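You operate a simulated robot arm through the tools that you are given. There is no shell and no other tool.

Carry out the task below with a simulated two-armed robot. There is one attempt and no reset: what you move stays moved.

Task
Pick up the standing job card with one hand, pass it to the other hand and put it on the loading shelf of the front loader. Set down upright: standing job card.

The check looks at the end state, three seconds after you hand in, the way a careful person would. Anything else that was tipped, shoved, dropped, spilled or broken makes it a failure.

Robot
Two 7-joint arms with two-finger parallel grippers on one trunk, on a base that moves. Base frame: it is fixed to the floor where the robot stands at the start and does not move with it; the origin is under the middle of the robot, x ahead of it, y to its left, z up; the surface under the hand at the start is at about z = 700. Lengths are in mm, angles in rad, forces in N, time in s.
The left shoulder is at the start at [34, 173, 1359], the right one opposite. With the tool pointing down near the work surface each hand reaches from about 100 to 500 mm from the robot's upright axis, wherever it stands, measured 20 degrees to its own side. Places, roughly: loading shelf of the front loader [300, -1100, 700]. Payload 3.6 kg a hand.
The TCP of each hand is the grasp point between the finger pads, 30 mm short of the fingertips. In the tool frame z runs along the fingers and y along their closing line. The gripper opens to 110 mm. The fingers are 20 mm wide and 10 mm thick; the gripper's body (48 by 112 mm) begins 55 mm behind the TCP.
Orientation is that of the tool frame in the base frame, as a unit quaternion [x, y, z, w]. With the fingers straight down and closing along the base's y, the tool's x points along the base's -x, its y along +y and its z along -z.

Tools
- The arms move only by the tool move_arm. It takes "left_plan", "right_plan" or both (then of equal length, played together; a hand with none holds still); each is a list of rows, each a list of 7 numbers: the finger opening in cm, from 0 to 11, then the shift along the tool's x, y, z in cm, then the turn, a rotation vector about the tool's x, y, z in rad. In form: [[jaw, x, y, z, wx, wy, wz], ...]. A call has 1 to 20 rows; each row is the pose to reach, as a shift and turn from the pose commanded when the call began, along the tool's axes at that moment. Each row takes 0.2 s and may step no farther than 50 mm and 0.15 rad from the row before; otherwise, or with a gripper value out of range, the whole call is refused. Where a pose cannot be reached the arm comes as near as it can. A force on the tool above 40 N (or 10 N above the force at the start of the call, whichever is more), or a blocked arm, ends the call early, and 0.2 s more pass. The fingers move at their own pace (about 153 mm/s each) and stop on an object; they squeeze with about 34 N. The grip force told is the motor's: it shows also when the fingers shut on nothing. Time passes only in rows, and 0.2 s behind the last, so rows that repeat a pose let the fingers close. It gives the time, the measured TCP pose, the force on the tool (base axes), the opening and the grip force at its end, in the units of the frame above (readings bear some noise), with the torque about the TCP (base axes, N m) and any sound that the robot's microphone picked up.
- Cameras (640 x 400 px; columns grow to the right, rows downward): "scene" is now at [81.8, -28.6, 1494]; the picture's right is [-0.47, -0.89, 0.00], its down [-0.80, 0.42, -0.43] and it looks along [0.38, -0.20, -0.90] (base axes); focal length 286 px, centre (320, 200). "left" rides on the left gripper at [73, -17, -103] in its tool frame; the picture's right is [0.23, 0.97, 0.00], its down [-0.76, 0.18, -0.62] and it looks along [-0.61, 0.14, 0.78] (tool axes); focal length 222 px, centre (320, 200). "right" rides on the right gripper at [72, 17, -103] in its tool frame; the picture's right is [-0.23, 0.97, 0.00], its down [-0.76, -0.18, -0.62] and it looks along [-0.61, -0.14, 0.78] (tool axes); focal length 222 px, centre (320, 200). There is no depth. A picture from a camera that has moved, and an enlarged one, comes with that camera's place and axes in the base frame and with its lens.
- snapshot(camera): a new picture of that camera. No time passes.
- move_column(by): moves the trunk up (or, below 0, down) by that many mm; the arms and the scene camera ride with it, the base frame stays. It gives what a move gives, with no picture.
- base_move(legs): drives the robot by 1 to 6 legs, each [ahead, left, turn to the left] in mm, mm and rad, along the robot's own axes; the way and the turn of a leg run together, so that a leg with both is an arc; at most 1500 mm and 3.142 rad a leg. The arms and the cameras ride along, it lands a little off, and it stops where it bumps. It gives what a move gives.
- aim_head(pan, tilt): turns the head with the scene camera to pan (to the left, within 1.501 rad either way) and tilt (down, from -0.506 to 1.204), counted from straight ahead of the robot (the tilt from the chest, where the trunk bows). It gives what a move gives.
- enlarge(camera, box): a new picture of the part [left, top, right, bottom] of that camera's present view, enlarged. No time passes.
- finish_job(): hands the job in; it is judged then, once.

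Places have to be worked out from the pictures, the camera data and where the tool is seen. Open the grippers and draw the arms clear of the work before you hand the job in, unless the task says otherwise.

The tools are called after "Emit:" as name(argument=value, ...) on one line, values as JSON. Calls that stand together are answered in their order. move_arm: Moves the arms, as the interface text tells. Its arguments: {"type":"object","properties":{"left_plan":{"type":"array","items":{"type":"array","items":{"type":"number"}}},"right_plan":{"type":"array","items":{"type":"array","items":{"type":"number"}}}},"required":[]} The other tools are called the same way: move_column (by) moves the trunk up or down; base_move (legs) drives the base; aim_head (pan, tilt) turns the head that bears the scene camera; snapshot (camera) takes a picture; enlarge (camera, box) takes an enlarged picture of a part of a camera's view; finish_job () hands the job in.

At the start:

```text
time: 0.0
left_ee_pos: [279.9, 139.4, 938.4]
left_tcp_rot: [0.017, 0.986, 0.164, 0.0]
left_wrist_force: [-0.6, -0.4, -0.3]
left_wrist_torque: [0.01, -0.01, -0.04]
left_opening: 110.0
left_finger_force: 0.1
right_ee_pos: [344.3, -419.2, 1037.0]
right_tcp_rot: [0.0, 1.0, 0.0, 0.0]
right_wrist_force: [-1.1, -0.2, -0.5]
right_wrist_torque: [0.0, 0.01, 0.03]
right_opening: 110.2
right_finger_force: 0.1
trunk travel left (down, up): [-473.0, 290.0]
robot x, y, heading: [-1.4, 0.4, 0.003]
head pan, tilt (commanded): [-0.483, 1.127]
```

scene: 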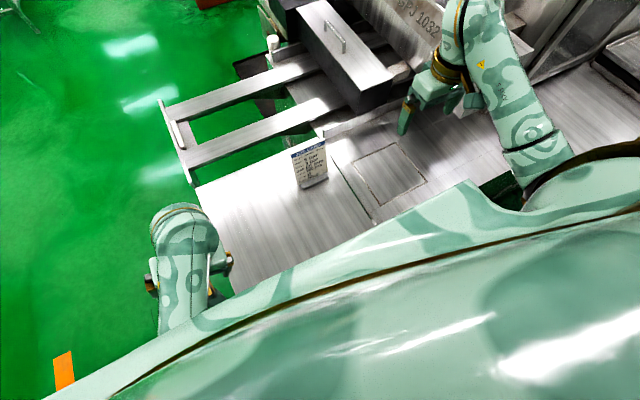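
right: 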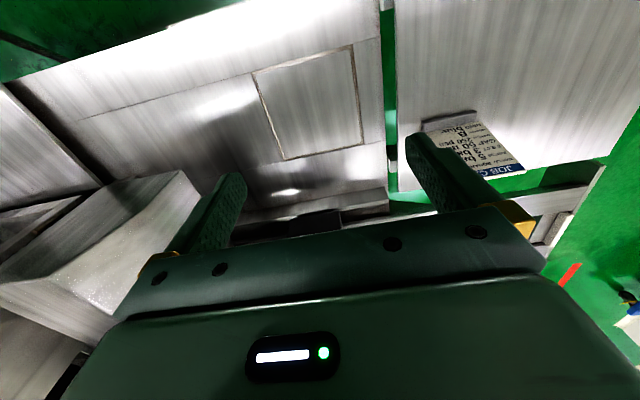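
left: 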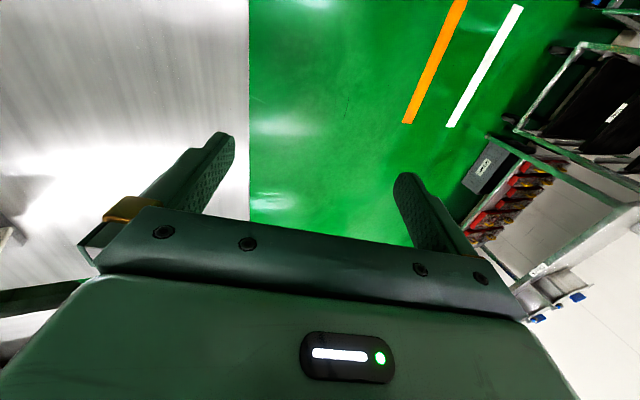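

The scene picture shows the job card standing on the metal table near pixel (310,163), roughly in front of the robot. I take an enlarged view to locate it well.

Emit:
enlarge(camera="scene", box=[240, 100, 440, 225])

Emit:
enlarge(camera="right", box=[370, 80, 570, 205])

```text
3.20 times, centred on (340, 162) of scene
camera zoom: at [81.8, -28.6, 1494.0], right [-0.47, -0.89, 0.0], down [-0.8, 0.42, -0.43], along [0.38, -0.2, -0.9], focal length 915 px, centre (256, 320)
```

zoom: 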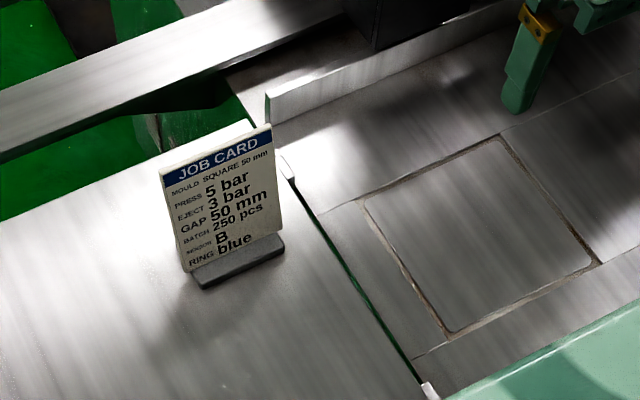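

```text
3.20 times, centred on (470, 142) of right
camera zoom: at [271.9, -401.9, 1143.3], right [0.23, 0.97, 0.0], down [0.76, -0.18, 0.62], along [0.61, -0.14, -0.78], focal length 711 px, centre (-160, 384)
```

zoom: 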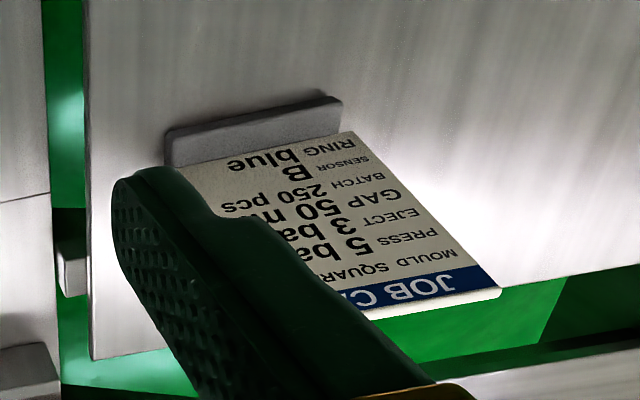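

Triangulating the scene and right pictures puts the card's holder at about x 451 front edge, y −253…−168, on a surface around z 740, with the card leaning back to a top edge at about [497, −158…−261, 876]. Now I turn the head to look at the front loader on the right before planning.

Emit:
aim_head(pan=-1.2, tilt=0.7)

Emit:
snapshot(camera="scene")

```text
time: 1.1
left_ee_pos: [279.0, 141.5, 937.9]
left_tcp_rot: [0.018, 0.986, 0.165, 0.0]
left_wrist_force: [-0.1, -0.4, -0.5]
left_wrist_torque: [-0.05, -0.01, 0.03]
left_opening: 109.8
left_finger_force: 0.1
right_ee_pos: [344.2, -419.2, 1038.2]
right_tcp_rot: [-0.001, 1.0, 0.0, 0.0]
right_wrist_force: [-0.2, -0.8, -0.6]
right_wrist_torque: [0.03, 0.02, 0.03]
right_opening: 109.8
right_finger_force: 0.0
trunk travel left (down, up): [-473.0, 290.0]
robot x, y, heading: [-0.5, -0.1, -0.002]
head pan, tilt (commanded): [-1.201, 0.7]
```

```text
taken
camera scene: at [58.4, -79.3, 1525.6], right [-0.93, -0.36, 0.0], down [-0.23, 0.6, -0.76], along [0.28, -0.71, -0.64], focal length 286 px, centre (320, 200)
```

scene: 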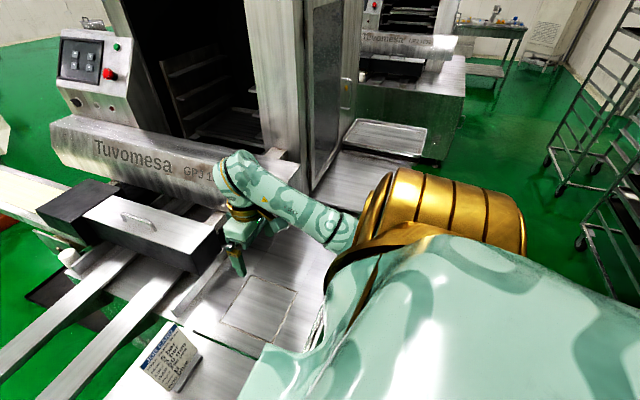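

The shelf point [300, −1100, 700] projects to about pixel (351,191), a metal ledge right of the first machine's door. I enlarge it.

Emit:
enlarge(camera="scene", box=[240, 60, 480, 210])

Emit:
enlarge(camera="scene", box=[0, 80, 320, 280])

```text
2.67 times, centred on (360, 135) of scene
camera zoom: at [58.4, -79.3, 1525.6], right [-0.93, -0.36, 0.0], down [-0.23, 0.6, -0.76], along [0.28, -0.71, -0.64], focal length 762 px, centre (213, 373)
```

zoom: 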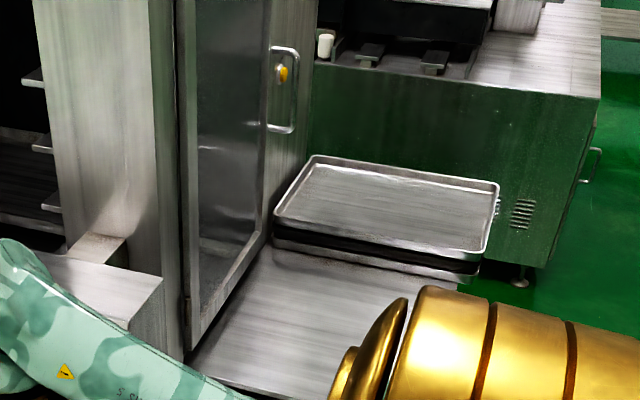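

```text
2.00 times, centred on (160, 180) of scene
camera zoom: at [58.4, -79.3, 1525.6], right [-0.93, -0.36, 0.0], down [-0.23, 0.6, -0.76], along [0.28, -0.71, -0.64], focal length 572 px, centre (640, 240)
```

zoom: 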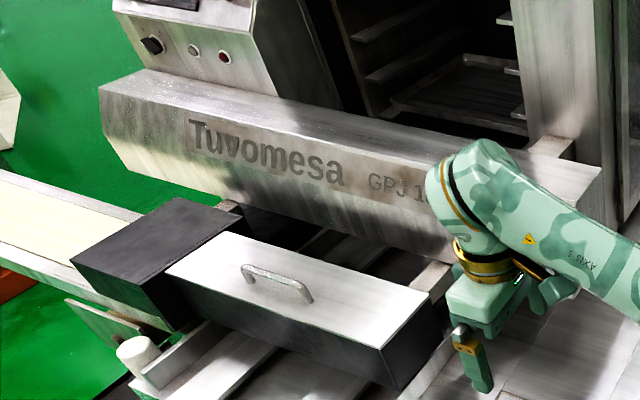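

The loading shelf looks like the bare ledge next to the open glass door, with a tray stack at its far end. I look at more directions to map the floor and table edges before driving.

Emit:
aim_head(pan=-1.5, tilt=0.45)

Emit:
snapshot(camera="scene")

Emit:
aim_head(pan=0.0, tilt=1.2)

Emit:
snapshot(camera="scene")

Emit:
aim_head(pan=1.2, tilt=0.6)

Emit:
snapshot(camera="scene")

```text
time: 1.9
left_ee_pos: [278.9, 140.6, 937.3]
left_tcp_rot: [0.018, 0.986, 0.165, 0.0]
left_wrist_force: [0.5, -0.1, -0.4]
left_wrist_torque: [-0.01, 0.01, 0.03]
left_opening: 110.0
left_finger_force: 0.0
right_ee_pos: [345.3, -418.6, 1039.3]
right_tcp_rot: [0.0, 1.0, 0.0, 0.0]
right_wrist_force: [-0.6, 0.2, 0.5]
right_wrist_torque: [-0.01, 0.0, -0.02]
right_opening: 110.1
right_finger_force: 0.0
trunk travel left (down, up): [-473.0, 290.0]
robot x, y, heading: [1.0, 1.3, -0.002]
head pan, tilt (commanded): [-1.499, 0.45]
```

```text
taken
camera scene: at [34.3, -91.8, 1547.8], right [-1.0, -0.07, 0.0], down [-0.03, 0.43, -0.9], along [0.06, -0.9, -0.44], focal length 286 px, centre (320, 200)
```

scene: 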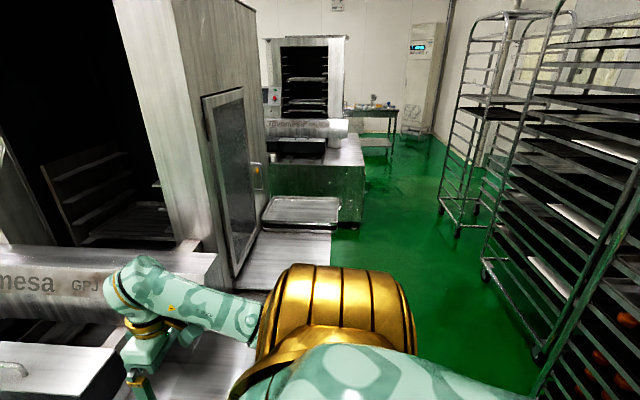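

```text
time: 3.5
left_ee_pos: [279.3, 139.3, 938.1]
left_tcp_rot: [0.018, 0.986, 0.165, 0.0]
left_wrist_force: [-0.5, 0.5, -0.2]
left_wrist_torque: [-0.01, -0.02, -0.02]
left_opening: 109.8
left_finger_force: 0.1
right_ee_pos: [345.9, -420.3, 1038.5]
right_tcp_rot: [0.0, 1.0, 0.0, 0.0]
right_wrist_force: [-0.6, 0.0, -0.6]
right_wrist_torque: [-0.01, 0.0, 0.0]
right_opening: 109.8
right_finger_force: 0.1
trunk travel left (down, up): [-473.0, 290.0]
robot x, y, heading: [2.2, 0.8, 0.001]
head pan, tilt (commanded): [0.0, 1.201]
```

```text
taken
camera scene: at [83.5, -0.2, 1489.7], right [0.0, -1.0, 0.0], down [-0.93, 0.0, -0.36], along [0.36, 0.0, -0.93], focal length 286 px, centre (320, 200)
```

scene: 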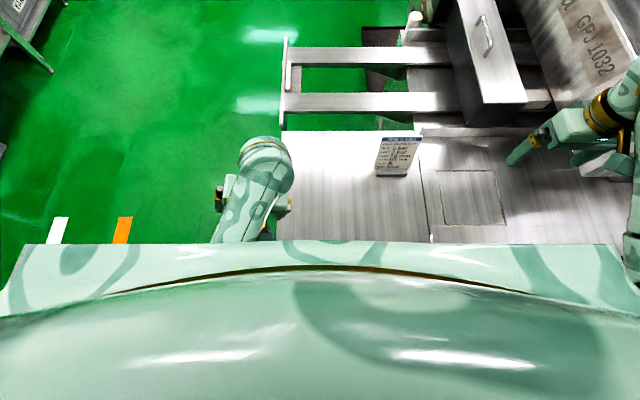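

```text
time: 4.9
left_ee_pos: [278.6, 140.1, 938.0]
left_tcp_rot: [0.017, 0.986, 0.165, 0.0]
left_wrist_force: [0.0, 0.6, -0.2]
left_wrist_torque: [0.03, 0.03, 0.02]
left_opening: 109.9
left_finger_force: 0.1
right_ee_pos: [344.9, -418.5, 1037.9]
right_tcp_rot: [-0.001, 1.0, 0.0, 0.0]
right_wrist_force: [-0.8, 0.1, 0.1]
right_wrist_torque: [0.02, 0.0, -0.01]
right_opening: 110.0
right_finger_force: 0.1
trunk travel left (down, up): [-473.0, 290.0]
robot x, y, heading: [-2.3, -0.6, -0.004]
head pan, tilt (commanded): [1.201, 0.6]
```

```text
taken
camera scene: at [59.6, 82.2, 1534.3], right [0.93, -0.36, 0.0], down [-0.2, -0.53, -0.82], along [0.3, 0.77, -0.57], focal length 286 px, centre (320, 200)
```

scene: 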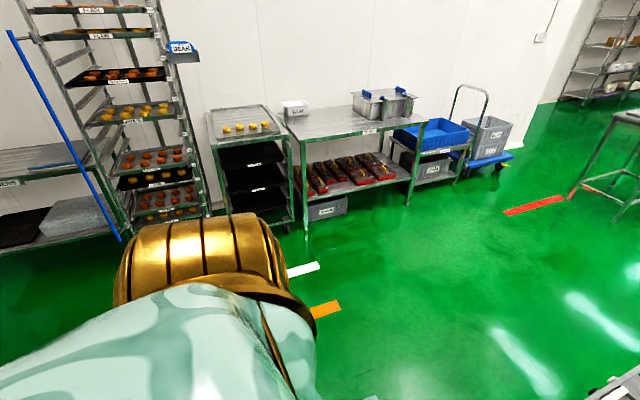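

The front of the machine runs along y, with the shelf's near edge around x≈55 at y≈−1135, so I'll keep the robot facing ahead, pick with the left hand and place with the right. First I draw the right hand back a little so it clears the machine when driving right.

Emit:
move_arm(right_plan=[[11, 3, 0, 0, 0, 0, 0], [11, 6, 0, 0, 0, 0, 0], [11, 8, 0, 0, 0, 0, 0]])

```text
time: 5.7
left_ee_pos: [279.5, 140.6, 937.6]
left_tcp_rot: [0.017, 0.986, 0.165, 0.002]
left_wrist_force: [-0.3, 0.6, 0.1]
left_wrist_torque: [0.03, 0.02, 0.02]
left_opening: 110.1
left_finger_force: 0.0
right_ee_pos: [263.1, -420.7, 1038.3]
right_tcp_rot: [0.001, 1.0, 0.0, 0.0]
right_wrist_force: [0.2, -0.4, 0.4]
right_wrist_torque: [-0.01, 0.01, 0.0]
right_opening: 110.1
right_finger_force: 0.0
trunk travel left (down, up): [-473.0, 290.0]
robot x, y, heading: [1.6, 1.6, -0.002]
head pan, tilt (commanded): [1.201, 0.6]
```

The right hand is now at x 263. I back the base off 50 mm, then go right 350 mm so the card comes into the left hand's zone, and look with the head at the card.

Emit:
base_move(legs=[[-50, 0, 0], [0, -350, 0]])

Emit:
aim_head(pan=0.25, tilt=1.0)

Emit:
snapshot(camera="scene")

Emit:
snapshot(camera="left")

```text
time: 8.5
left_ee_pos: [229.1, -211.3, 938.6]
left_tcp_rot: [0.023, 0.986, 0.164, 0.002]
left_wrist_force: [1.0, -0.1, 0.5]
left_wrist_torque: [-0.01, 0.03, -0.01]
left_opening: 109.8
left_finger_force: 0.1
right_ee_pos: [207.8, -770.9, 1037.1]
right_tcp_rot: [0.005, 1.0, 0.001, 0.0]
right_wrist_force: [-0.3, -0.2, 0.0]
right_wrist_torque: [0.03, 0.02, -0.03]
right_opening: 109.9
right_finger_force: 0.0
trunk travel left (down, up): [-473.0, 290.0]
robot x, y, heading: [-48.7, -346.8, -0.007]
head pan, tilt (commanded): [1.201, 0.6]
```

```text
time: 9.7
left_ee_pos: [229.8, -209.9, 937.2]
left_tcp_rot: [0.023, 0.986, 0.166, 0.001]
left_wrist_force: [-0.5, -0.6, 0.1]
left_wrist_torque: [0.02, 0.01, -0.01]
left_opening: 110.1
left_finger_force: 0.0
right_ee_pos: [208.2, -771.9, 1037.4]
right_tcp_rot: [0.005, 1.0, 0.0, 0.0]
right_wrist_force: [0.3, 0.7, 0.6]
right_wrist_torque: [-0.02, 0.0, 0.01]
right_opening: 110.0
right_finger_force: 0.1
trunk travel left (down, up): [-473.0, 290.0]
robot x, y, heading: [-49.8, -346.8, -0.01]
head pan, tilt (commanded): [0.25, 1.0]
```

```text
taken
camera scene: at [44.3, -332.1, 1502.3], right [0.24, -0.97, 0.0], down [-0.82, -0.2, -0.54], along [0.52, 0.13, -0.84], focal length 286 px, centre (320, 200)
```

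scene: 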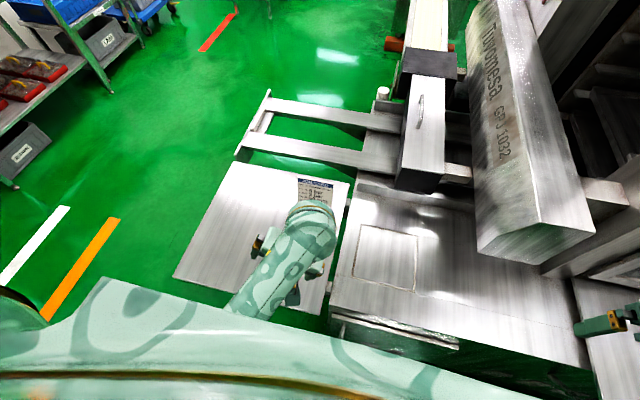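

```text
taken
camera left: at [154.7, -256.2, 1029.0], right [-0.18, 0.93, 0.32], down [0.76, -0.07, 0.64], along [0.62, 0.36, -0.7], focal length 222 px, centre (320, 200)
```

left: 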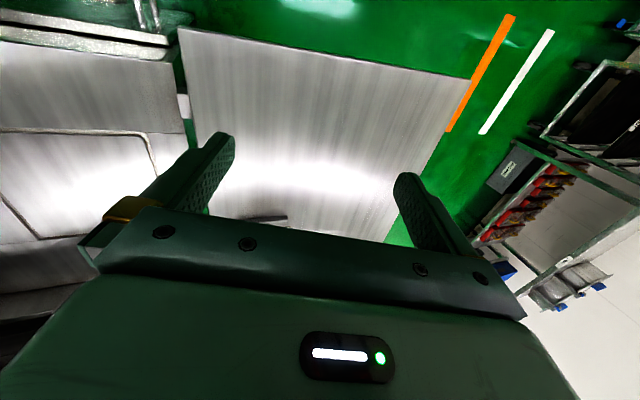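

From here the card's table has its near edge at about x≈180. I look right again for a better measure of the shelf and its near edge, which seems to stick out further toward the robot.

Emit:
aim_head(pan=-1.2, tilt=0.9)

Emit:
snapshot(camera="scene")

Emit:
snapshot(camera="right")

```text
time: 11.3
left_ee_pos: [229.0, -212.2, 937.7]
left_tcp_rot: [0.023, 0.986, 0.165, 0.001]
left_wrist_force: [0.9, -0.3, 0.0]
left_wrist_torque: [-0.02, 0.0, 0.01]
left_opening: 110.2
left_finger_force: 0.1
right_ee_pos: [208.3, -770.0, 1037.6]
right_tcp_rot: [0.005, 1.0, 0.0, 0.0]
right_wrist_force: [0.2, 0.0, -0.5]
right_wrist_torque: [0.03, -0.01, 0.02]
right_opening: 109.9
right_finger_force: 0.1
trunk travel left (down, up): [-473.0, 290.0]
robot x, y, heading: [-47.6, -351.2, -0.009]
head pan, tilt (commanded): [-1.201, 0.901]
```

```text
taken
camera scene: at [3.3, -419.5, 1509.5], right [-0.94, -0.35, 0.0], down [-0.28, 0.73, -0.62], along [0.22, -0.58, -0.78], focal length 286 px, centre (320, 200)
```

scene: 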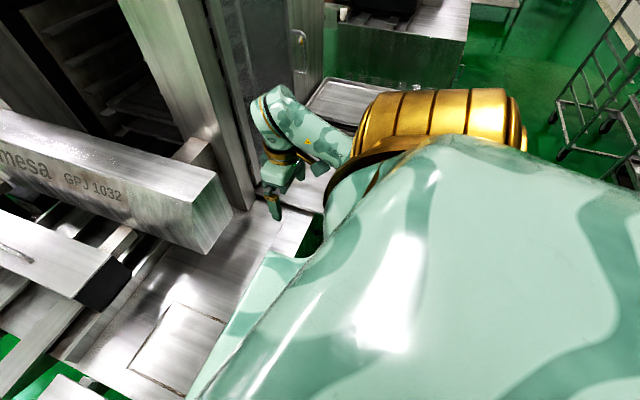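

```text
taken
camera right: at [135.4, -753.2, 1143.1], right [0.24, 0.97, 0.0], down [0.76, -0.19, 0.62], along [0.61, -0.15, -0.78], focal length 222 px, centre (320, 200)
```

right: 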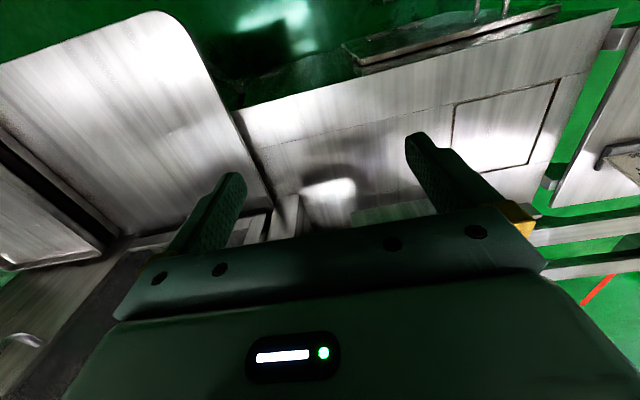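

The shelf's free area is about x 60–450, y −970…−1370, with trays from y≈−1380. Now I drive 50 mm ahead so the left hand can reach the card.

Emit:
base_move(legs=[[50, 0, 0]])

```text
time: 12.1
left_ee_pos: [240.8, -208.9, 937.5]
left_tcp_rot: [0.021, 0.986, 0.166, 0.001]
left_wrist_force: [0.5, 0.5, 0.9]
left_wrist_torque: [0.02, -0.01, -0.02]
left_opening: 110.1
left_finger_force: 0.0
right_ee_pos: [220.5, -771.3, 1036.7]
right_tcp_rot: [0.003, 1.0, 0.0, 0.0]
right_wrist_force: [-1.1, -0.8, 0.5]
right_wrist_torque: [0.01, 0.0, 0.02]
right_opening: 109.9
right_finger_force: 0.1
trunk travel left (down, up): [-473.0, 290.0]
robot x, y, heading: [-40.7, -349.7, -0.007]
head pan, tilt (commanded): [-1.201, 0.901]
stopped in leg 1: the robot was blocked; the commanded pose is now the measured one
```

The base was blocked at x≈−40, likely by the machine's lower body. I back off 12 mm to lose contact and then bring the left hand up and turn it to the side-gripping posture (fingers closing along x, tilted right-down).

Emit:
base_move(legs=[[-12, 0, 0]])

Emit:
move_arm(left_plan=[[11, -0.13, 0.8, -0.27, 0.074, -0.036, 0.115], [11, -0.26, 1.6, -0.54, 0.148, -0.072, 0.23], [11, -0.4, 2.4, -0.81, 0.222, -0.109, 0.345], [11, -0.53, 3.2, -1.08, 0.295, -0.145, 0.46], [11, -0.66, 4.0, -1.35, 0.369, -0.181, 0.575], [11, -0.8, 4.8, -1.62, 0.443, -0.217, 0.69], [11, -0.93, 5.6, -1.9, 0.517, -0.253, 0.804], [11, -1.06, 6.4, -2.17, 0.591, -0.289, 0.919], [11, -1.19, 7.2, -2.44, 0.665, -0.326, 1.034], [11, -1.33, 8.0, -2.71, 0.738, -0.362, 1.149], [11, -1.46, 8.8, -2.98, 0.812, -0.398, 1.264], [11, -1.59, 9.66, -3.25, 0.886, -0.434, 1.379]], right_plan=[[11, 0, 0, -1.25, 0, 0, 0], [11, 0, 0, -2.5, 0, 0, 0], [11, 0, 0, -3.75, 0, 0, 0], [11, 0, 0, -5, 0, 0, 0], [11, 0, 0, -6.25, 0, 0, 0], [11, 0, 0, -7.5, 0, 0, 0], [11, 0, 0, -8.75, 0, 0, 0], [11, 0, 0, -10, 0, 0, 0], [11, 0, 0, -11.25, 0, 0, 0], [11, 0, 0, -12.5, 0, 0, 0], [11, 0, 0, -13.75, 0, 0, 0], [11, 0, 0, -15, 0, 0, 0]])

Emit:
aim_head(pan=0.25, tilt=1.0)

Emit:
snapshot(camera="scene")

Emit:
snapshot(camera="left")

```text
time: 12.9
left_ee_pos: [229.6, -209.1, 937.6]
left_tcp_rot: [0.022, 0.986, 0.166, 0.0]
left_wrist_force: [1.3, -0.5, 0.9]
left_wrist_torque: [0.01, 0.0, -0.01]
left_opening: 110.2
left_finger_force: 0.1
right_ee_pos: [208.6, -770.3, 1037.6]
right_tcp_rot: [0.004, 1.0, 0.0, 0.001]
right_wrist_force: [0.2, 0.8, 0.8]
right_wrist_torque: [-0.02, -0.02, 0.02]
right_opening: 109.8
right_finger_force: 0.0
trunk travel left (down, up): [-473.0, 290.0]
robot x, y, heading: [-51.9, -351.2, -0.008]
head pan, tilt (commanded): [-1.201, 0.901]
```

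```text
time: 14.1
left_ee_pos: [230.2, -117.3, 950.6]
left_tcp_rot: [0.315, 0.946, 0.072, 0.003]
left_wrist_force: [0.8, 0.5, 0.1]
left_wrist_torque: [0.03, 0.02, 0.03]
left_opening: 110.0
left_finger_force: 0.1
right_ee_pos: [211.5, -770.8, 1087.3]
right_tcp_rot: [0.004, 1.0, -0.001, 0.0]
right_wrist_force: [-0.7, -0.9, 0.1]
right_wrist_torque: [-0.02, 0.01, -0.02]
right_opening: 109.9
right_finger_force: 0.1
right hand out of reach, approached as far as the arm can: row 4, 5
trunk travel left (down, up): [-473.0, 290.0]
robot x, y, heading: [-51.3, -346.7, -0.012]
head pan, tilt (commanded): [-1.201, 0.901]
stopped in row 5 (left hand): the arm was blocked; the commanded pose is now the measured one
```

```text
time: 15.6
left_ee_pos: [229.4, -117.7, 951.4]
left_tcp_rot: [0.317, 0.946, 0.071, 0.002]
left_wrist_force: [-0.5, 0.2, -0.3]
left_wrist_torque: [0.03, 0.03, 0.0]
left_opening: 110.1
left_finger_force: 0.1
right_ee_pos: [210.7, -770.1, 1086.3]
right_tcp_rot: [0.004, 1.0, -0.001, 0.001]
right_wrist_force: [1.0, 0.6, 0.5]
right_wrist_torque: [0.03, 0.0, 0.0]
right_opening: 110.0
right_finger_force: 0.0
trunk travel left (down, up): [-473.0, 290.0]
robot x, y, heading: [-52.9, -349.8, -0.005]
head pan, tilt (commanded): [0.25, 1.0]
```

```text
taken
camera scene: at [43.7, -331.9, 1502.3], right [0.24, -0.97, 0.0], down [-0.82, -0.2, -0.54], along [0.52, 0.13, -0.84], focal length 286 px, centre (320, 200)
```

scene: 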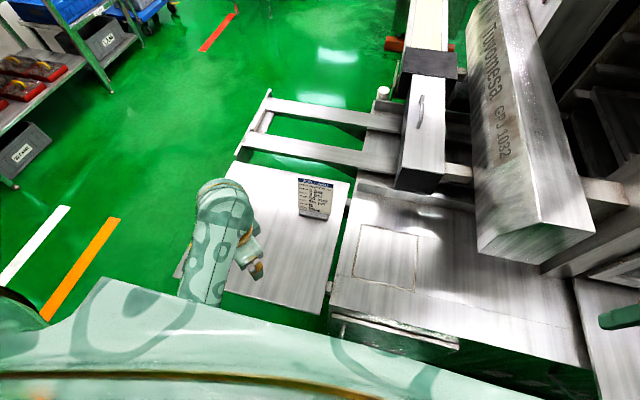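

```text
taken
camera left: at [155.5, -101.4, 1052.9], right [0.4, 0.91, 0.14], down [0.68, -0.4, 0.61], along [0.61, -0.15, -0.78], focal length 222 px, centre (320, 200)
```

left: 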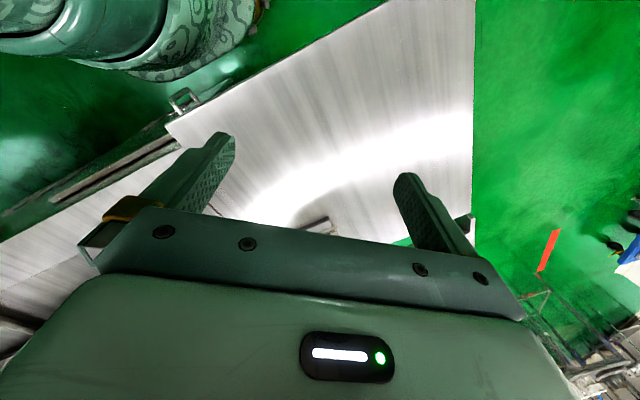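

The left arm stopped partway (blocked without tool force, probably a joint limit near the body), and the card is now in clear view. I zoom on the card to refine its geometry.

Emit:
enlarge(camera="scene", box=[270, 160, 370, 222])

Emit:
enlarge(camera="left", box=[240, 180, 420, 292])

```text
6.40 times, centred on (320, 191) of scene
camera zoom: at [43.7, -331.9, 1502.3], right [0.24, -0.97, 0.0], down [-0.82, -0.2, -0.54], along [0.52, 0.13, -0.84], focal length 1830 px, centre (320, 258)
```

zoom: 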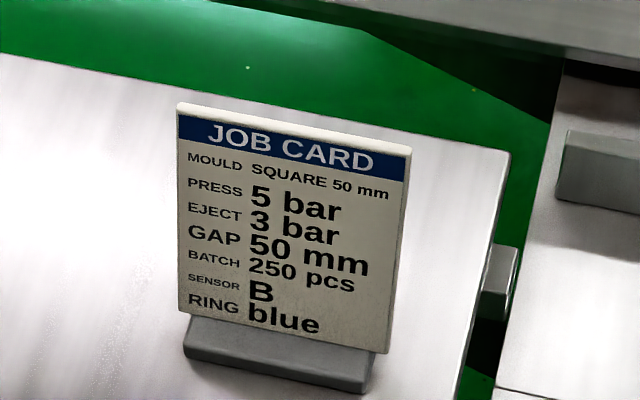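

```text
3.56 times, centred on (330, 236) of left
camera zoom: at [155.5, -101.4, 1052.9], right [0.4, 0.91, 0.14], down [0.68, -0.4, 0.61], along [0.61, -0.15, -0.78], focal length 790 px, centre (284, 72)
```

zoom: 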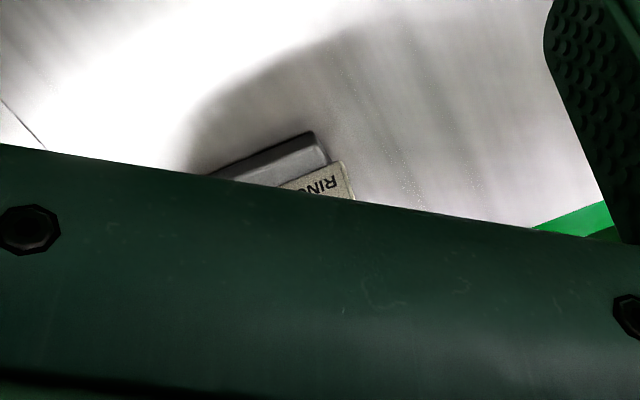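

Three views agree: card front face runs from about (464, y −160…−260, z 757) up to (491, same y, z 873), leaning back about 12°, on a surface near z 744. I continue turning the left hand toward its grip posture while moving it forward, slowly.

Emit:
move_arm(left_plan=[[11, -0.7, 0.49, -0.39, 0.045, -0.041, 0.069], [11, -1.4, 0.98, -0.77, 0.089, -0.081, 0.139], [11, -2.09, 1.47, -1.16, 0.134, -0.122, 0.208], [11, -2.79, 1.96, -1.54, 0.178, -0.163, 0.277], [11, -3.49, 2.45, -1.93, 0.223, -0.203, 0.347], [11, -4.19, 2.94, -2.32, 0.268, -0.244, 0.416], [11, -4.88, 3.43, -2.7, 0.312, -0.285, 0.485], [11, -5.58, 3.92, -3.09, 0.357, -0.325, 0.555], [11, -6.28, 4.41, -3.47, 0.401, -0.366, 0.624], [11, -6.98, 4.9, -3.86, 0.446, -0.407, 0.693], [11, -7.67, 5.39, -4.24, 0.49, -0.447, 0.763], [11, -8.37, 5.88, -4.63, 0.535, -0.488, 0.832]])

Emit:
snapshot(camera="scene")

Emit:
snapshot(camera="left")

```text
time: 16.5
left_ee_pos: [252.9, -59.5, 964.9]
left_tcp_rot: [0.431, 0.901, 0.055, -0.007]
left_wrist_force: [0.5, -0.6, -0.6]
left_wrist_torque: [0.01, -0.01, -0.02]
left_opening: 109.7
left_finger_force: 0.1
right_ee_pos: [211.3, -771.1, 1087.0]
right_tcp_rot: [0.004, 1.0, 0.0, 0.0]
right_wrist_force: [0.2, -0.5, 0.0]
right_wrist_torque: [0.02, 0.0, 0.0]
right_opening: 110.2
right_finger_force: 0.2
trunk travel left (down, up): [-473.0, 290.0]
robot x, y, heading: [-50.4, -349.6, -0.007]
head pan, tilt (commanded): [0.25, 1.0]
stopped in row 4 (left hand): the arm was blocked; the commanded pose is now the measured one
```

```text
taken
camera scene: at [44.2, -331.5, 1502.3], right [0.24, -0.97, 0.0], down [-0.82, -0.2, -0.54], along [0.52, 0.13, -0.84], focal length 286 px, centre (320, 200)
```

scene: 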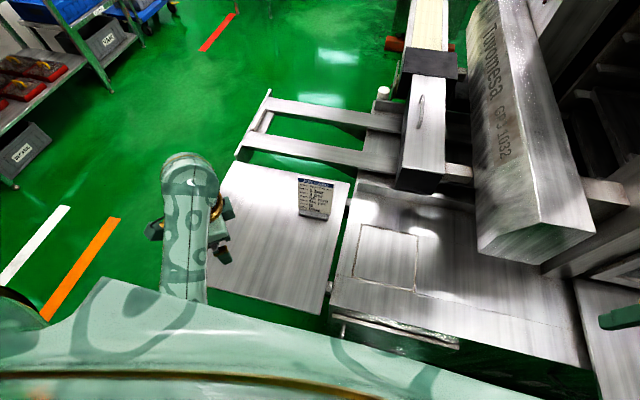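

```text
taken
camera left: at [189.3, -24.3, 1069.1], right [0.61, 0.78, 0.11], down [0.59, -0.55, 0.59], along [0.52, -0.3, -0.8], focal length 222 px, centre (320, 200)
```

left: 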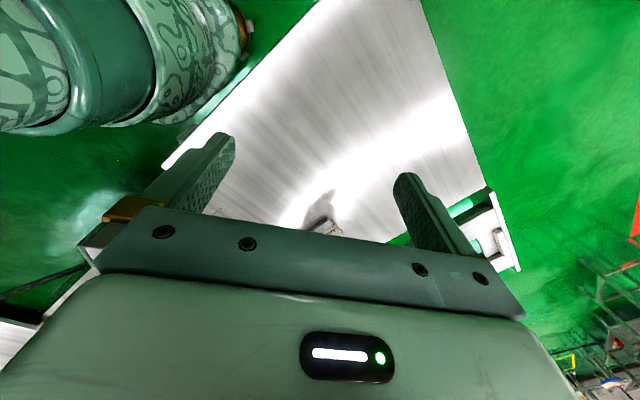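

The hand again drifted to the left rather than tracking, with no contact force, so it may be a joint-limit effect. I test a slow small turn about the tool axis from here to understand it.

Emit:
move_arm(left_plan=[[11, 0, 0, 0, 0, 0, 0], [11, 0, 0, 0, 0, 0, 0.03], [11, 0, 0, 0, 0, 0, 0.06], [11, 0, 0, 0, 0, 0, 0.09], [11, 0, 0, 0, 0, 0, 0.12], [11, 0, 0, 0, 0, 0, 0.15], [11, 0, 0, 0, 0, 0, 0.15]])

```text
time: 18.1
left_ee_pos: [249.5, -46.9, 966.2]
left_tcp_rot: [0.498, 0.864, 0.07, -0.023]
left_wrist_force: [-0.4, -0.2, 0.0]
left_wrist_torque: [-0.03, 0.01, -0.03]
left_opening: 110.1
left_finger_force: 0.0
right_ee_pos: [211.7, -771.0, 1085.8]
right_tcp_rot: [0.003, 1.0, -0.001, 0.001]
right_wrist_force: [0.0, -0.1, -0.4]
right_wrist_torque: [0.0, 0.0, 0.0]
right_opening: 109.8
right_finger_force: 0.0
trunk travel left (down, up): [-473.0, 290.0]
robot x, y, heading: [-49.4, -346.1, -0.01]
head pan, tilt (commanded): [0.25, 1.0]
```

It tracked, with a small offset. I hold still two rows to see whether the offset settles.

Emit:
move_arm(left_plan=[[11, 0, 0, 0, 0, 0, 0], [11, 0, 0, 0, 0, 0, 0], [11, 0, 0, 0, 0, 0, 0]])

Emit:
move_arm(left_plan=[[11, -1, 1, 0, 0, 0, 0], [11, -2, 2, 0, 0, 0, 0], [11, -3, 3, 0, 0, 0, 0], [11, -4, 4, 0, 0, 0, 0], [11, -4, 4, 0, 0, 0, 0]])

```text
time: 18.9
left_ee_pos: [252.0, -46.0, 966.4]
left_tcp_rot: [0.498, 0.864, 0.071, -0.021]
left_wrist_force: [-1.0, 0.1, 0.0]
left_wrist_torque: [0.03, -0.01, 0.01]
left_opening: 110.0
left_finger_force: 0.0
right_ee_pos: [211.2, -771.9, 1087.9]
right_tcp_rot: [0.005, 1.0, -0.002, 0.001]
right_wrist_force: [0.9, -0.7, -0.6]
right_wrist_torque: [-0.01, 0.02, 0.0]
right_opening: 110.0
right_finger_force: 0.0
trunk travel left (down, up): [-473.0, 290.0]
robot x, y, heading: [-51.4, -350.1, -0.005]
head pan, tilt (commanded): [0.25, 1.0]
```

```text
time: 20.3
left_ee_pos: [306.8, -29.7, 968.8]
left_tcp_rot: [0.491, 0.864, 0.101, -0.039]
left_wrist_force: [0.6, -0.3, -0.2]
left_wrist_torque: [-0.02, -0.02, -0.04]
left_opening: 110.3
left_finger_force: 0.1
right_ee_pos: [211.4, -770.8, 1086.5]
right_tcp_rot: [0.005, 1.0, -0.002, 0.002]
right_wrist_force: [-0.2, -0.3, -0.9]
right_wrist_torque: [0.0, 0.03, -0.02]
right_opening: 110.0
right_finger_force: 0.0
trunk travel left (down, up): [-473.0, 290.0]
robot x, y, heading: [-53.3, -350.8, -0.008]
head pan, tilt (commanded): [0.25, 1.0]
stopped in row 5 (left hand): the arm was blocked; the commanded pose is now the measured one
```

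The hand follows in x but is being held off in −y, so some part of the left arm may be pressing on something. I look at the left arm with the head.

Emit:
aim_head(pan=0.9, tilt=1.1)

Emit:
snapshot(camera="scene")

Emit:
snapshot(camera="left")

Emit:
snapshot(camera="right")

```text
time: 21.3
left_ee_pos: [307.1, -30.2, 971.4]
left_tcp_rot: [0.492, 0.864, 0.101, -0.039]
left_wrist_force: [-0.1, 0.2, 0.6]
left_wrist_torque: [0.0, 0.03, 0.01]
left_opening: 110.0
left_finger_force: 0.1
right_ee_pos: [211.6, -771.2, 1086.2]
right_tcp_rot: [0.004, 1.0, 0.0, 0.001]
right_wrist_force: [-0.3, -0.1, 0.4]
right_wrist_torque: [0.0, -0.01, 0.01]
right_opening: 110.0
right_finger_force: 0.0
trunk travel left (down, up): [-473.0, 290.0]
robot x, y, heading: [-48.5, -345.4, -0.006]
head pan, tilt (commanded): [0.901, 1.1]
```

```text
taken
camera scene: at [15.9, -299.3, 1495.7], right [0.78, -0.63, 0.0], down [-0.56, -0.69, -0.45], along [0.29, 0.35, -0.89], focal length 286 px, centre (320, 200)
```

scene: 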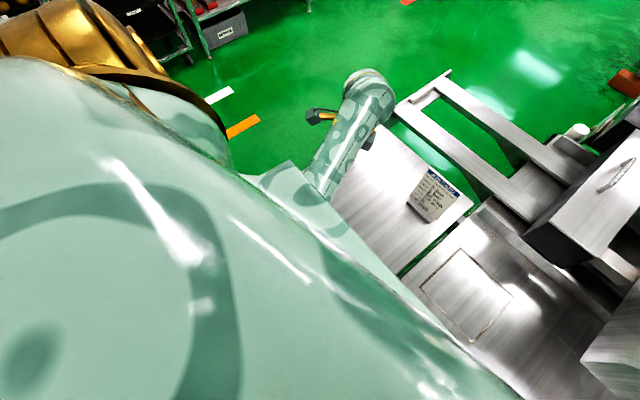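

```text
taken
camera left: at [250.6, 1.5, 1079.7], right [0.72, 0.67, 0.17], down [0.52, -0.69, 0.51], along [0.46, -0.27, -0.85], focal length 222 px, centre (320, 200)
```

left: 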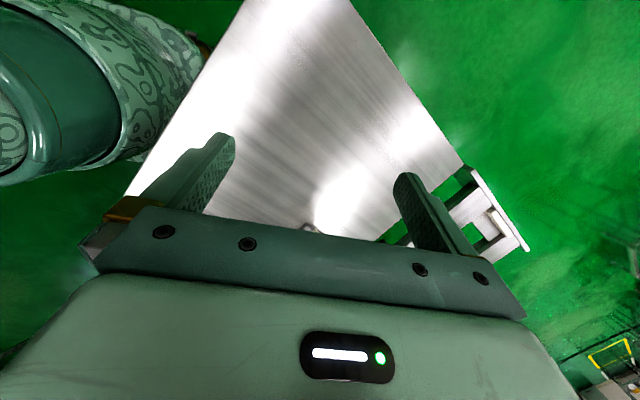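

```text
taken
camera right: at [138.2, -752.5, 1191.6], right [0.24, 0.97, 0.0], down [0.76, -0.18, 0.63], along [0.61, -0.15, -0.78], focal length 222 px, centre (320, 200)
```

right: 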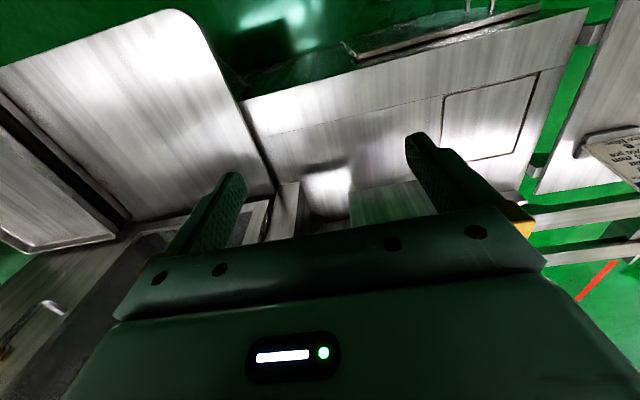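

The object in the left camera is the left elbow; with this turning sense it seems to swing inward against the trunk. I go back to the neutral orientation and will try turning the hand the other way instead.

Emit:
move_arm(left_plan=[[11, -0.99, -0.67, -0.15, 0.021, -0.008, -0.103], [11, -1.99, -1.34, -0.3, 0.042, -0.016, -0.206], [11, -2.98, -2.01, -0.45, 0.064, -0.025, -0.309], [11, -3.97, -2.68, -0.6, 0.085, -0.033, -0.412], [11, -4.96, -3.34, -0.75, 0.106, -0.041, -0.515], [11, -5.96, -4.01, -0.9, 0.127, -0.049, -0.619], [11, -6.95, -4.68, -1.05, 0.148, -0.057, -0.722], [11, -7.94, -5.35, -1.2, 0.17, -0.066, -0.825], [11, -8.94, -6.02, -1.35, 0.191, -0.074, -0.928], [11, -9.93, -6.69, -1.5, 0.212, -0.082, -1.031], [11, -9.93, -6.69, -1.5, 0.212, -0.082, -1.031]])

```text
time: 22.1
left_ee_pos: [301.4, 15.4, 982.8]
left_tcp_rot: [0.367, 0.914, 0.158, -0.065]
left_wrist_force: [0.0, 0.3, 0.1]
left_wrist_torque: [-0.01, -0.01, 0.01]
left_opening: 110.0
left_finger_force: 0.1
right_ee_pos: [210.9, -770.1, 1086.1]
right_tcp_rot: [0.004, 1.0, -0.001, 0.002]
right_wrist_force: [0.2, -0.3, -0.8]
right_wrist_torque: [0.0, 0.0, -0.01]
right_opening: 110.1
right_finger_force: 0.1
trunk travel left (down, up): [-473.0, 290.0]
robot x, y, heading: [-52.2, -346.3, -0.01]
head pan, tilt (commanded): [0.901, 1.1]
stopped in row 3 (left hand): the arm was blocked; the commanded pose is now the measured one
```

The hand again moved opposite to the command, so the arm is wedged on itself. I extend it forward and slightly down, away from the trunk, to free the elbow.

Emit:
move_arm(left_plan=[[11, -0.59, 0.83, 0.95, 0, 0, 0], [11, -1.18, 1.66, 1.9, 0, 0, 0], [11, -1.78, 2.49, 2.85, 0, 0, 0], [11, -2.37, 3.32, 3.79, 0, 0, 0], [11, -2.96, 4.15, 4.74, 0, 0, 0], [11, -3.55, 4.98, 5.69, 0, 0, 0], [11, -3.55, 4.98, 5.69, 0, 0, 0]])

Emit:
snapshot(camera="scene")

Emit:
snapshot(camera="left")

```text
time: 23.7
left_ee_pos: [361.9, 44.1, 931.6]
left_tcp_rot: [0.368, 0.915, 0.155, -0.064]
left_wrist_force: [-0.5, -0.1, 0.0]
left_wrist_torque: [0.0, 0.0, 0.02]
left_opening: 110.1
left_finger_force: 0.0
right_ee_pos: [210.8, -770.7, 1086.9]
right_tcp_rot: [0.003, 1.0, 0.0, 0.001]
right_wrist_force: [-0.5, 0.2, 0.1]
right_wrist_torque: [0.0, 0.01, 0.01]
right_opening: 109.8
right_finger_force: 0.0
trunk travel left (down, up): [-473.0, 290.0]
robot x, y, heading: [-51.7, -343.6, -0.005]
head pan, tilt (commanded): [0.901, 1.1]
```

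```text
taken
camera scene: at [15.5, -299.3, 1495.7], right [0.78, -0.63, 0.0], down [-0.56, -0.69, -0.45], along [0.28, 0.35, -0.89], focal length 286 px, centre (320, 200)
```

scene: 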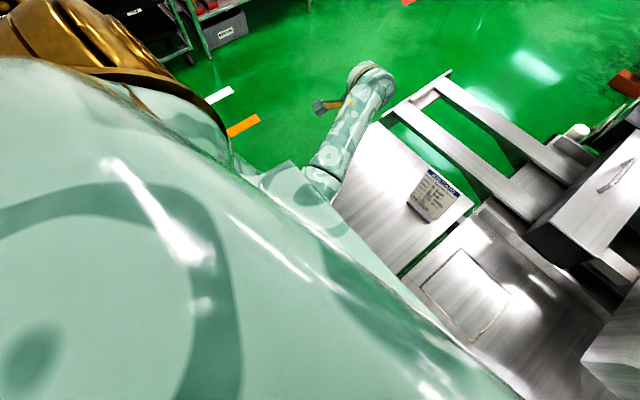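

```text
taken
camera left: at [297.8, 45.1, 1040.0], right [0.51, 0.81, 0.28], down [0.68, -0.58, 0.45], along [0.53, -0.04, -0.85], focal length 222 px, centre (320, 200)
```

left: 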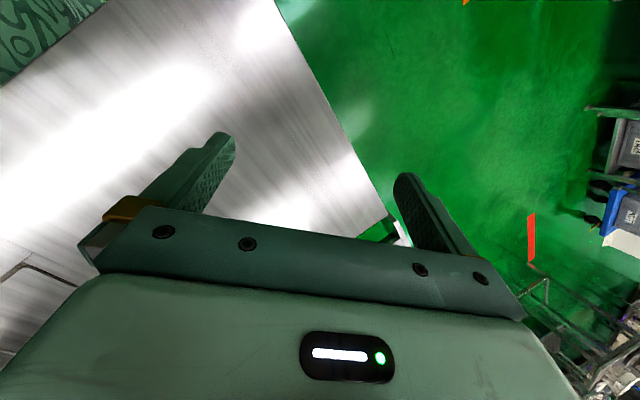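

The arm tracks properly when extended. I now turn the hand the other way (counterclockwise from above) in modest steps while moving it toward y −60.

Emit:
move_arm(left_plan=[[11, -0.43, -0.47, -0.44, 0.026, -0.004, -0.091], [11, -0.85, -0.93, -0.87, 0.052, -0.007, -0.182], [11, -1.28, -1.4, -1.31, 0.078, -0.011, -0.273], [11, -1.7, -1.87, -1.74, 0.103, -0.014, -0.363], [11, -2.13, -2.34, -2.18, 0.129, -0.018, -0.454], [11, -2.55, -2.8, -2.61, 0.155, -0.021, -0.545], [11, -2.98, -3.27, -3.05, 0.181, -0.025, -0.636], [11, -3.41, -3.74, -3.48, 0.207, -0.028, -0.727], [11, -3.83, -4.2, -3.92, 0.233, -0.032, -0.818], [11, -4.26, -4.67, -4.35, 0.259, -0.035, -0.909], [11, -4.68, -5.14, -4.79, 0.284, -0.039, -0.999], [11, -5.11, -5.61, -5.22, 0.31, -0.042, -1.09], [11, -5.53, -6.07, -5.66, 0.336, -0.046, -1.181], [11, -5.96, -6.54, -6.09, 0.362, -0.049, -1.272], [11, -5.96, -6.54, -6.09, 0.362, -0.049, -1.272]])

Emit:
snapshot(camera="scene")

```text
time: 27.1
left_ee_pos: [393.0, -5.1, 1007.4]
left_tcp_rot: [-0.283, 0.957, 0.029, 0.06]
left_wrist_force: [0.2, 0.3, -0.3]
left_wrist_torque: [-0.02, 0.02, -0.03]
left_opening: 110.0
left_finger_force: 0.1
right_ee_pos: [211.7, -771.2, 1086.8]
right_tcp_rot: [0.005, 1.0, -0.002, 0.002]
right_wrist_force: [-0.2, 0.5, 0.0]
right_wrist_torque: [0.0, -0.02, 0.0]
right_opening: 110.0
right_finger_force: 0.1
trunk travel left (down, up): [-473.0, 290.0]
robot x, y, heading: [-50.5, -347.6, -0.007]
head pan, tilt (commanded): [0.901, 1.1]
stopped in row 15 (left hand): the arm was blocked; the commanded pose is now the measured one
```

```text
taken
camera scene: at [15.9, -299.0, 1495.7], right [0.78, -0.63, 0.0], down [-0.56, -0.69, -0.45], along [0.28, 0.35, -0.89], focal length 286 px, centre (320, 200)
```

scene: 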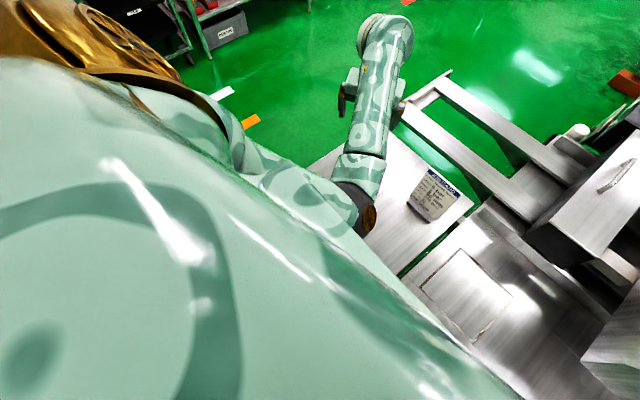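

Turning this way swings the elbow across the chest, also blocked. A cleaner way is to pick with the robot facing −y from the free floor left of the plate, where the neutral hand yaw already closes across the card's thickness; I first return the left hand to its neutral orientation.

Emit:
move_arm(left_plan=[[11, 0.62, -0.51, 0.75, -0.032, 0.003, 0.078], [11, 1.23, -1.01, 1.51, -0.065, 0.006, 0.155], [11, 1.85, -1.52, 2.26, -0.097, 0.009, 0.233], [11, 2.46, -2.02, 3.01, -0.13, 0.013, 0.311], [11, 3.08, -2.53, 3.76, -0.162, 0.016, 0.389], [11, 3.69, -3.03, 4.52, -0.195, 0.019, 0.466], [11, 4.31, -3.54, 5.27, -0.227, 0.022, 0.544], [11, 4.92, -4.04, 6.02, -0.259, 0.025, 0.622], [11, 4.92, -4.04, 6.02, -0.259, 0.025, 0.622]])

Emit:
snapshot(camera="scene")

```text
time: 28.7
left_ee_pos: [436.8, -3.0, 1022.1]
left_tcp_rot: [-0.063, 0.978, 0.181, 0.082]
left_wrist_force: [0.3, -0.2, -0.4]
left_wrist_torque: [0.0, 0.0, -0.01]
left_opening: 110.2
left_finger_force: 0.0
right_ee_pos: [211.5, -771.5, 1085.8]
right_tcp_rot: [0.004, 1.0, -0.001, 0.001]
right_wrist_force: [-0.1, -0.1, 0.2]
right_wrist_torque: [0.01, -0.01, -0.01]
right_opening: 110.1
right_finger_force: 0.1
trunk travel left (down, up): [-473.0, 290.0]
robot x, y, heading: [-49.6, -348.0, -0.012]
head pan, tilt (commanded): [0.901, 1.1]
stopped in row 8 (left hand): the arm was blocked; the commanded pose is now the measured one
```

```text
taken
camera scene: at [16.0, -299.2, 1495.7], right [0.78, -0.63, 0.0], down [-0.56, -0.69, -0.45], along [0.28, 0.35, -0.89], focal length 286 px, centre (320, 200)
```

scene: 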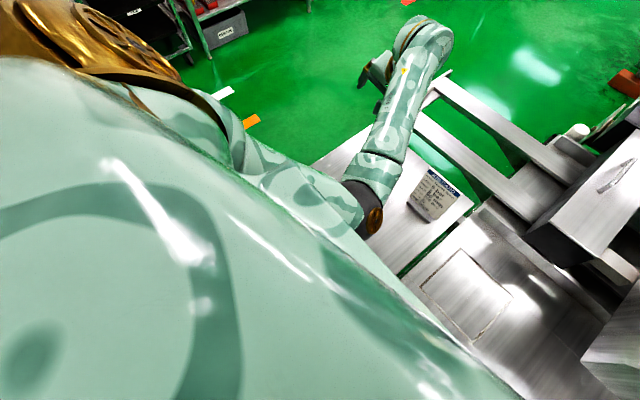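

The upper arm is leaning on the chest with the elbow inboard. I move the hand outward to the left to take it off the chest, then unwind the rotation there.

Emit:
move_arm(left_plan=[[11, 0.1, 1.9, 0.7, 0, 0, 0], [11, 0.2, 3.8, 1.4, 0, 0, 0], [11, 0.3, 5.7, 2.1, 0, 0, 0], [11, 0.4, 7.6, 2.8, 0, 0, 0], [11, 0.5, 9.4, 3.5, 0, 0, 0], [11, 0.5, 9.4, 3.5, 0, 0, 0]])

Emit:
snapshot(camera="scene")

```text
time: 30.1
left_ee_pos: [420.7, 90.6, 1019.2]
left_tcp_rot: [-0.06, 0.979, 0.178, 0.08]
left_wrist_force: [-0.3, 0.3, 0.6]
left_wrist_torque: [0.0, 0.0, 0.0]
left_opening: 110.2
left_finger_force: 0.0
right_ee_pos: [211.4, -770.7, 1086.1]
right_tcp_rot: [0.005, 1.0, -0.001, 0.0]
right_wrist_force: [0.7, -0.6, -0.2]
right_wrist_torque: [0.02, 0.0, 0.02]
right_opening: 110.0
right_finger_force: 0.2
trunk travel left (down, up): [-473.0, 290.0]
robot x, y, heading: [-48.6, -347.4, -0.009]
head pan, tilt (commanded): [0.901, 1.1]
```

```text
taken
camera scene: at [15.9, -299.7, 1495.7], right [0.78, -0.63, 0.0], down [-0.56, -0.69, -0.45], along [0.28, 0.35, -0.89], focal length 286 px, centre (320, 200)
```

scene: 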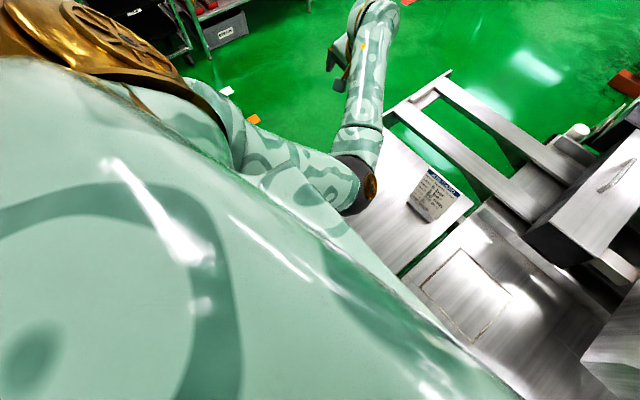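

It tracks again here. Now I turn the hand clockwise at this outboard place to swing the elbow back out and down.

Emit:
move_arm(left_plan=[[11, 0.04, 0.26, 0.57, 0, 0, 0.1], [11, 0.08, 0.52, 1.14, 0, 0, 0.2], [11, 0.12, 0.79, 1.71, 0, 0, 0.3], [11, 0.16, 1.05, 2.28, 0, 0, 0.4], [11, 0.2, 1.31, 2.85, 0, 0, 0.5], [11, 0.24, 1.57, 3.42, 0, 0, 0.6], [11, 0.28, 1.84, 3.99, 0, 0, 0.7], [11, 0.32, 2.1, 4.56, 0, 0, 0.8], [11, 0.36, 2.36, 5.13, 0, 0, 0.9], [11, 0.36, 2.36, 5.13, 0, 0, 0.9]])

Emit:
snapshot(camera="scene")

```text
time: 32.3
left_ee_pos: [421.1, 131.6, 977.4]
left_tcp_rot: [0.373, 0.907, 0.195, -0.005]
left_wrist_force: [-1.1, 1.2, 0.1]
left_wrist_torque: [-0.01, 0.0, 0.02]
left_opening: 109.9
left_finger_force: 0.0
right_ee_pos: [211.7, -771.3, 1086.1]
right_tcp_rot: [0.004, 1.0, -0.001, 0.001]
right_wrist_force: [0.1, -0.3, 0.2]
right_wrist_torque: [0.01, 0.01, -0.03]
right_opening: 110.1
right_finger_force: 0.1
trunk travel left (down, up): [-473.0, 290.0]
robot x, y, heading: [-52.4, -349.9, -0.015]
head pan, tilt (commanded): [0.901, 1.1]
```

```text
taken
camera scene: at [15.9, -299.4, 1495.7], right [0.78, -0.63, 0.0], down [-0.56, -0.69, -0.45], along [0.28, 0.35, -0.89], focal length 286 px, centre (320, 200)
```

scene: 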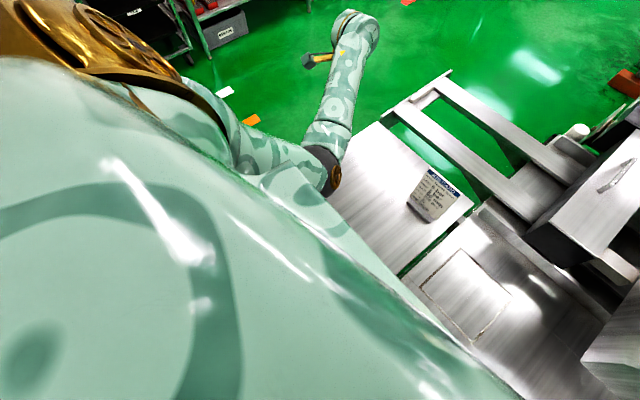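

The elbow has swung outward and the arm tracks exactly. I try continuing the clockwise turn here, where the arm is free, to see if the card-gripping yaw is reachable this way.

Emit:
move_arm(left_plan=[[11, 0, 0, 0, 0, 0, 0.1], [11, 0, 0, 0, 0, 0, 0.2], [11, 0, 0, 0, 0, 0, 0.3], [11, 0, 0, 0, 0, 0, 0.4], [11, 0, 0, 0, 0, 0, 0.5], [11, 0, 0, 0, 0, 0, 0.6], [11, 0, 0, 0, 0, 0, 0.7], [11, 0, 0, 0, 0, 0, 0.8], [11, 0, 0, 0, 0, 0, 0.8]])

Emit:
snapshot(camera="scene")

```text
time: 34.3
left_ee_pos: [421.2, 131.8, 978.3]
left_tcp_rot: [0.697, 0.691, 0.177, -0.08]
left_wrist_force: [0.2, 0.7, 0.4]
left_wrist_torque: [-0.03, 0.0, 0.01]
left_opening: 110.3
left_finger_force: 0.0
right_ee_pos: [211.2, -771.2, 1087.1]
right_tcp_rot: [0.004, 1.0, -0.001, 0.001]
right_wrist_force: [-0.8, 0.5, -0.3]
right_wrist_torque: [-0.04, 0.02, 0.03]
right_opening: 109.9
right_finger_force: 0.0
trunk travel left (down, up): [-473.0, 290.0]
robot x, y, heading: [-54.0, -344.7, -0.007]
head pan, tilt (commanded): [0.901, 1.1]
```

```text
taken
camera scene: at [15.9, -299.3, 1495.7], right [0.78, -0.63, 0.0], down [-0.56, -0.69, -0.45], along [0.28, 0.35, -0.89], focal length 286 px, centre (320, 200)
```

scene: 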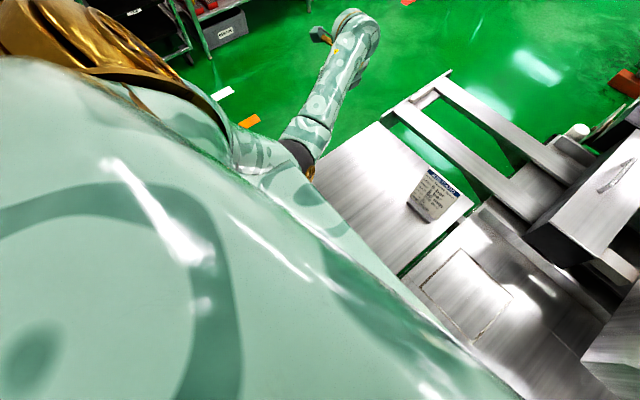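

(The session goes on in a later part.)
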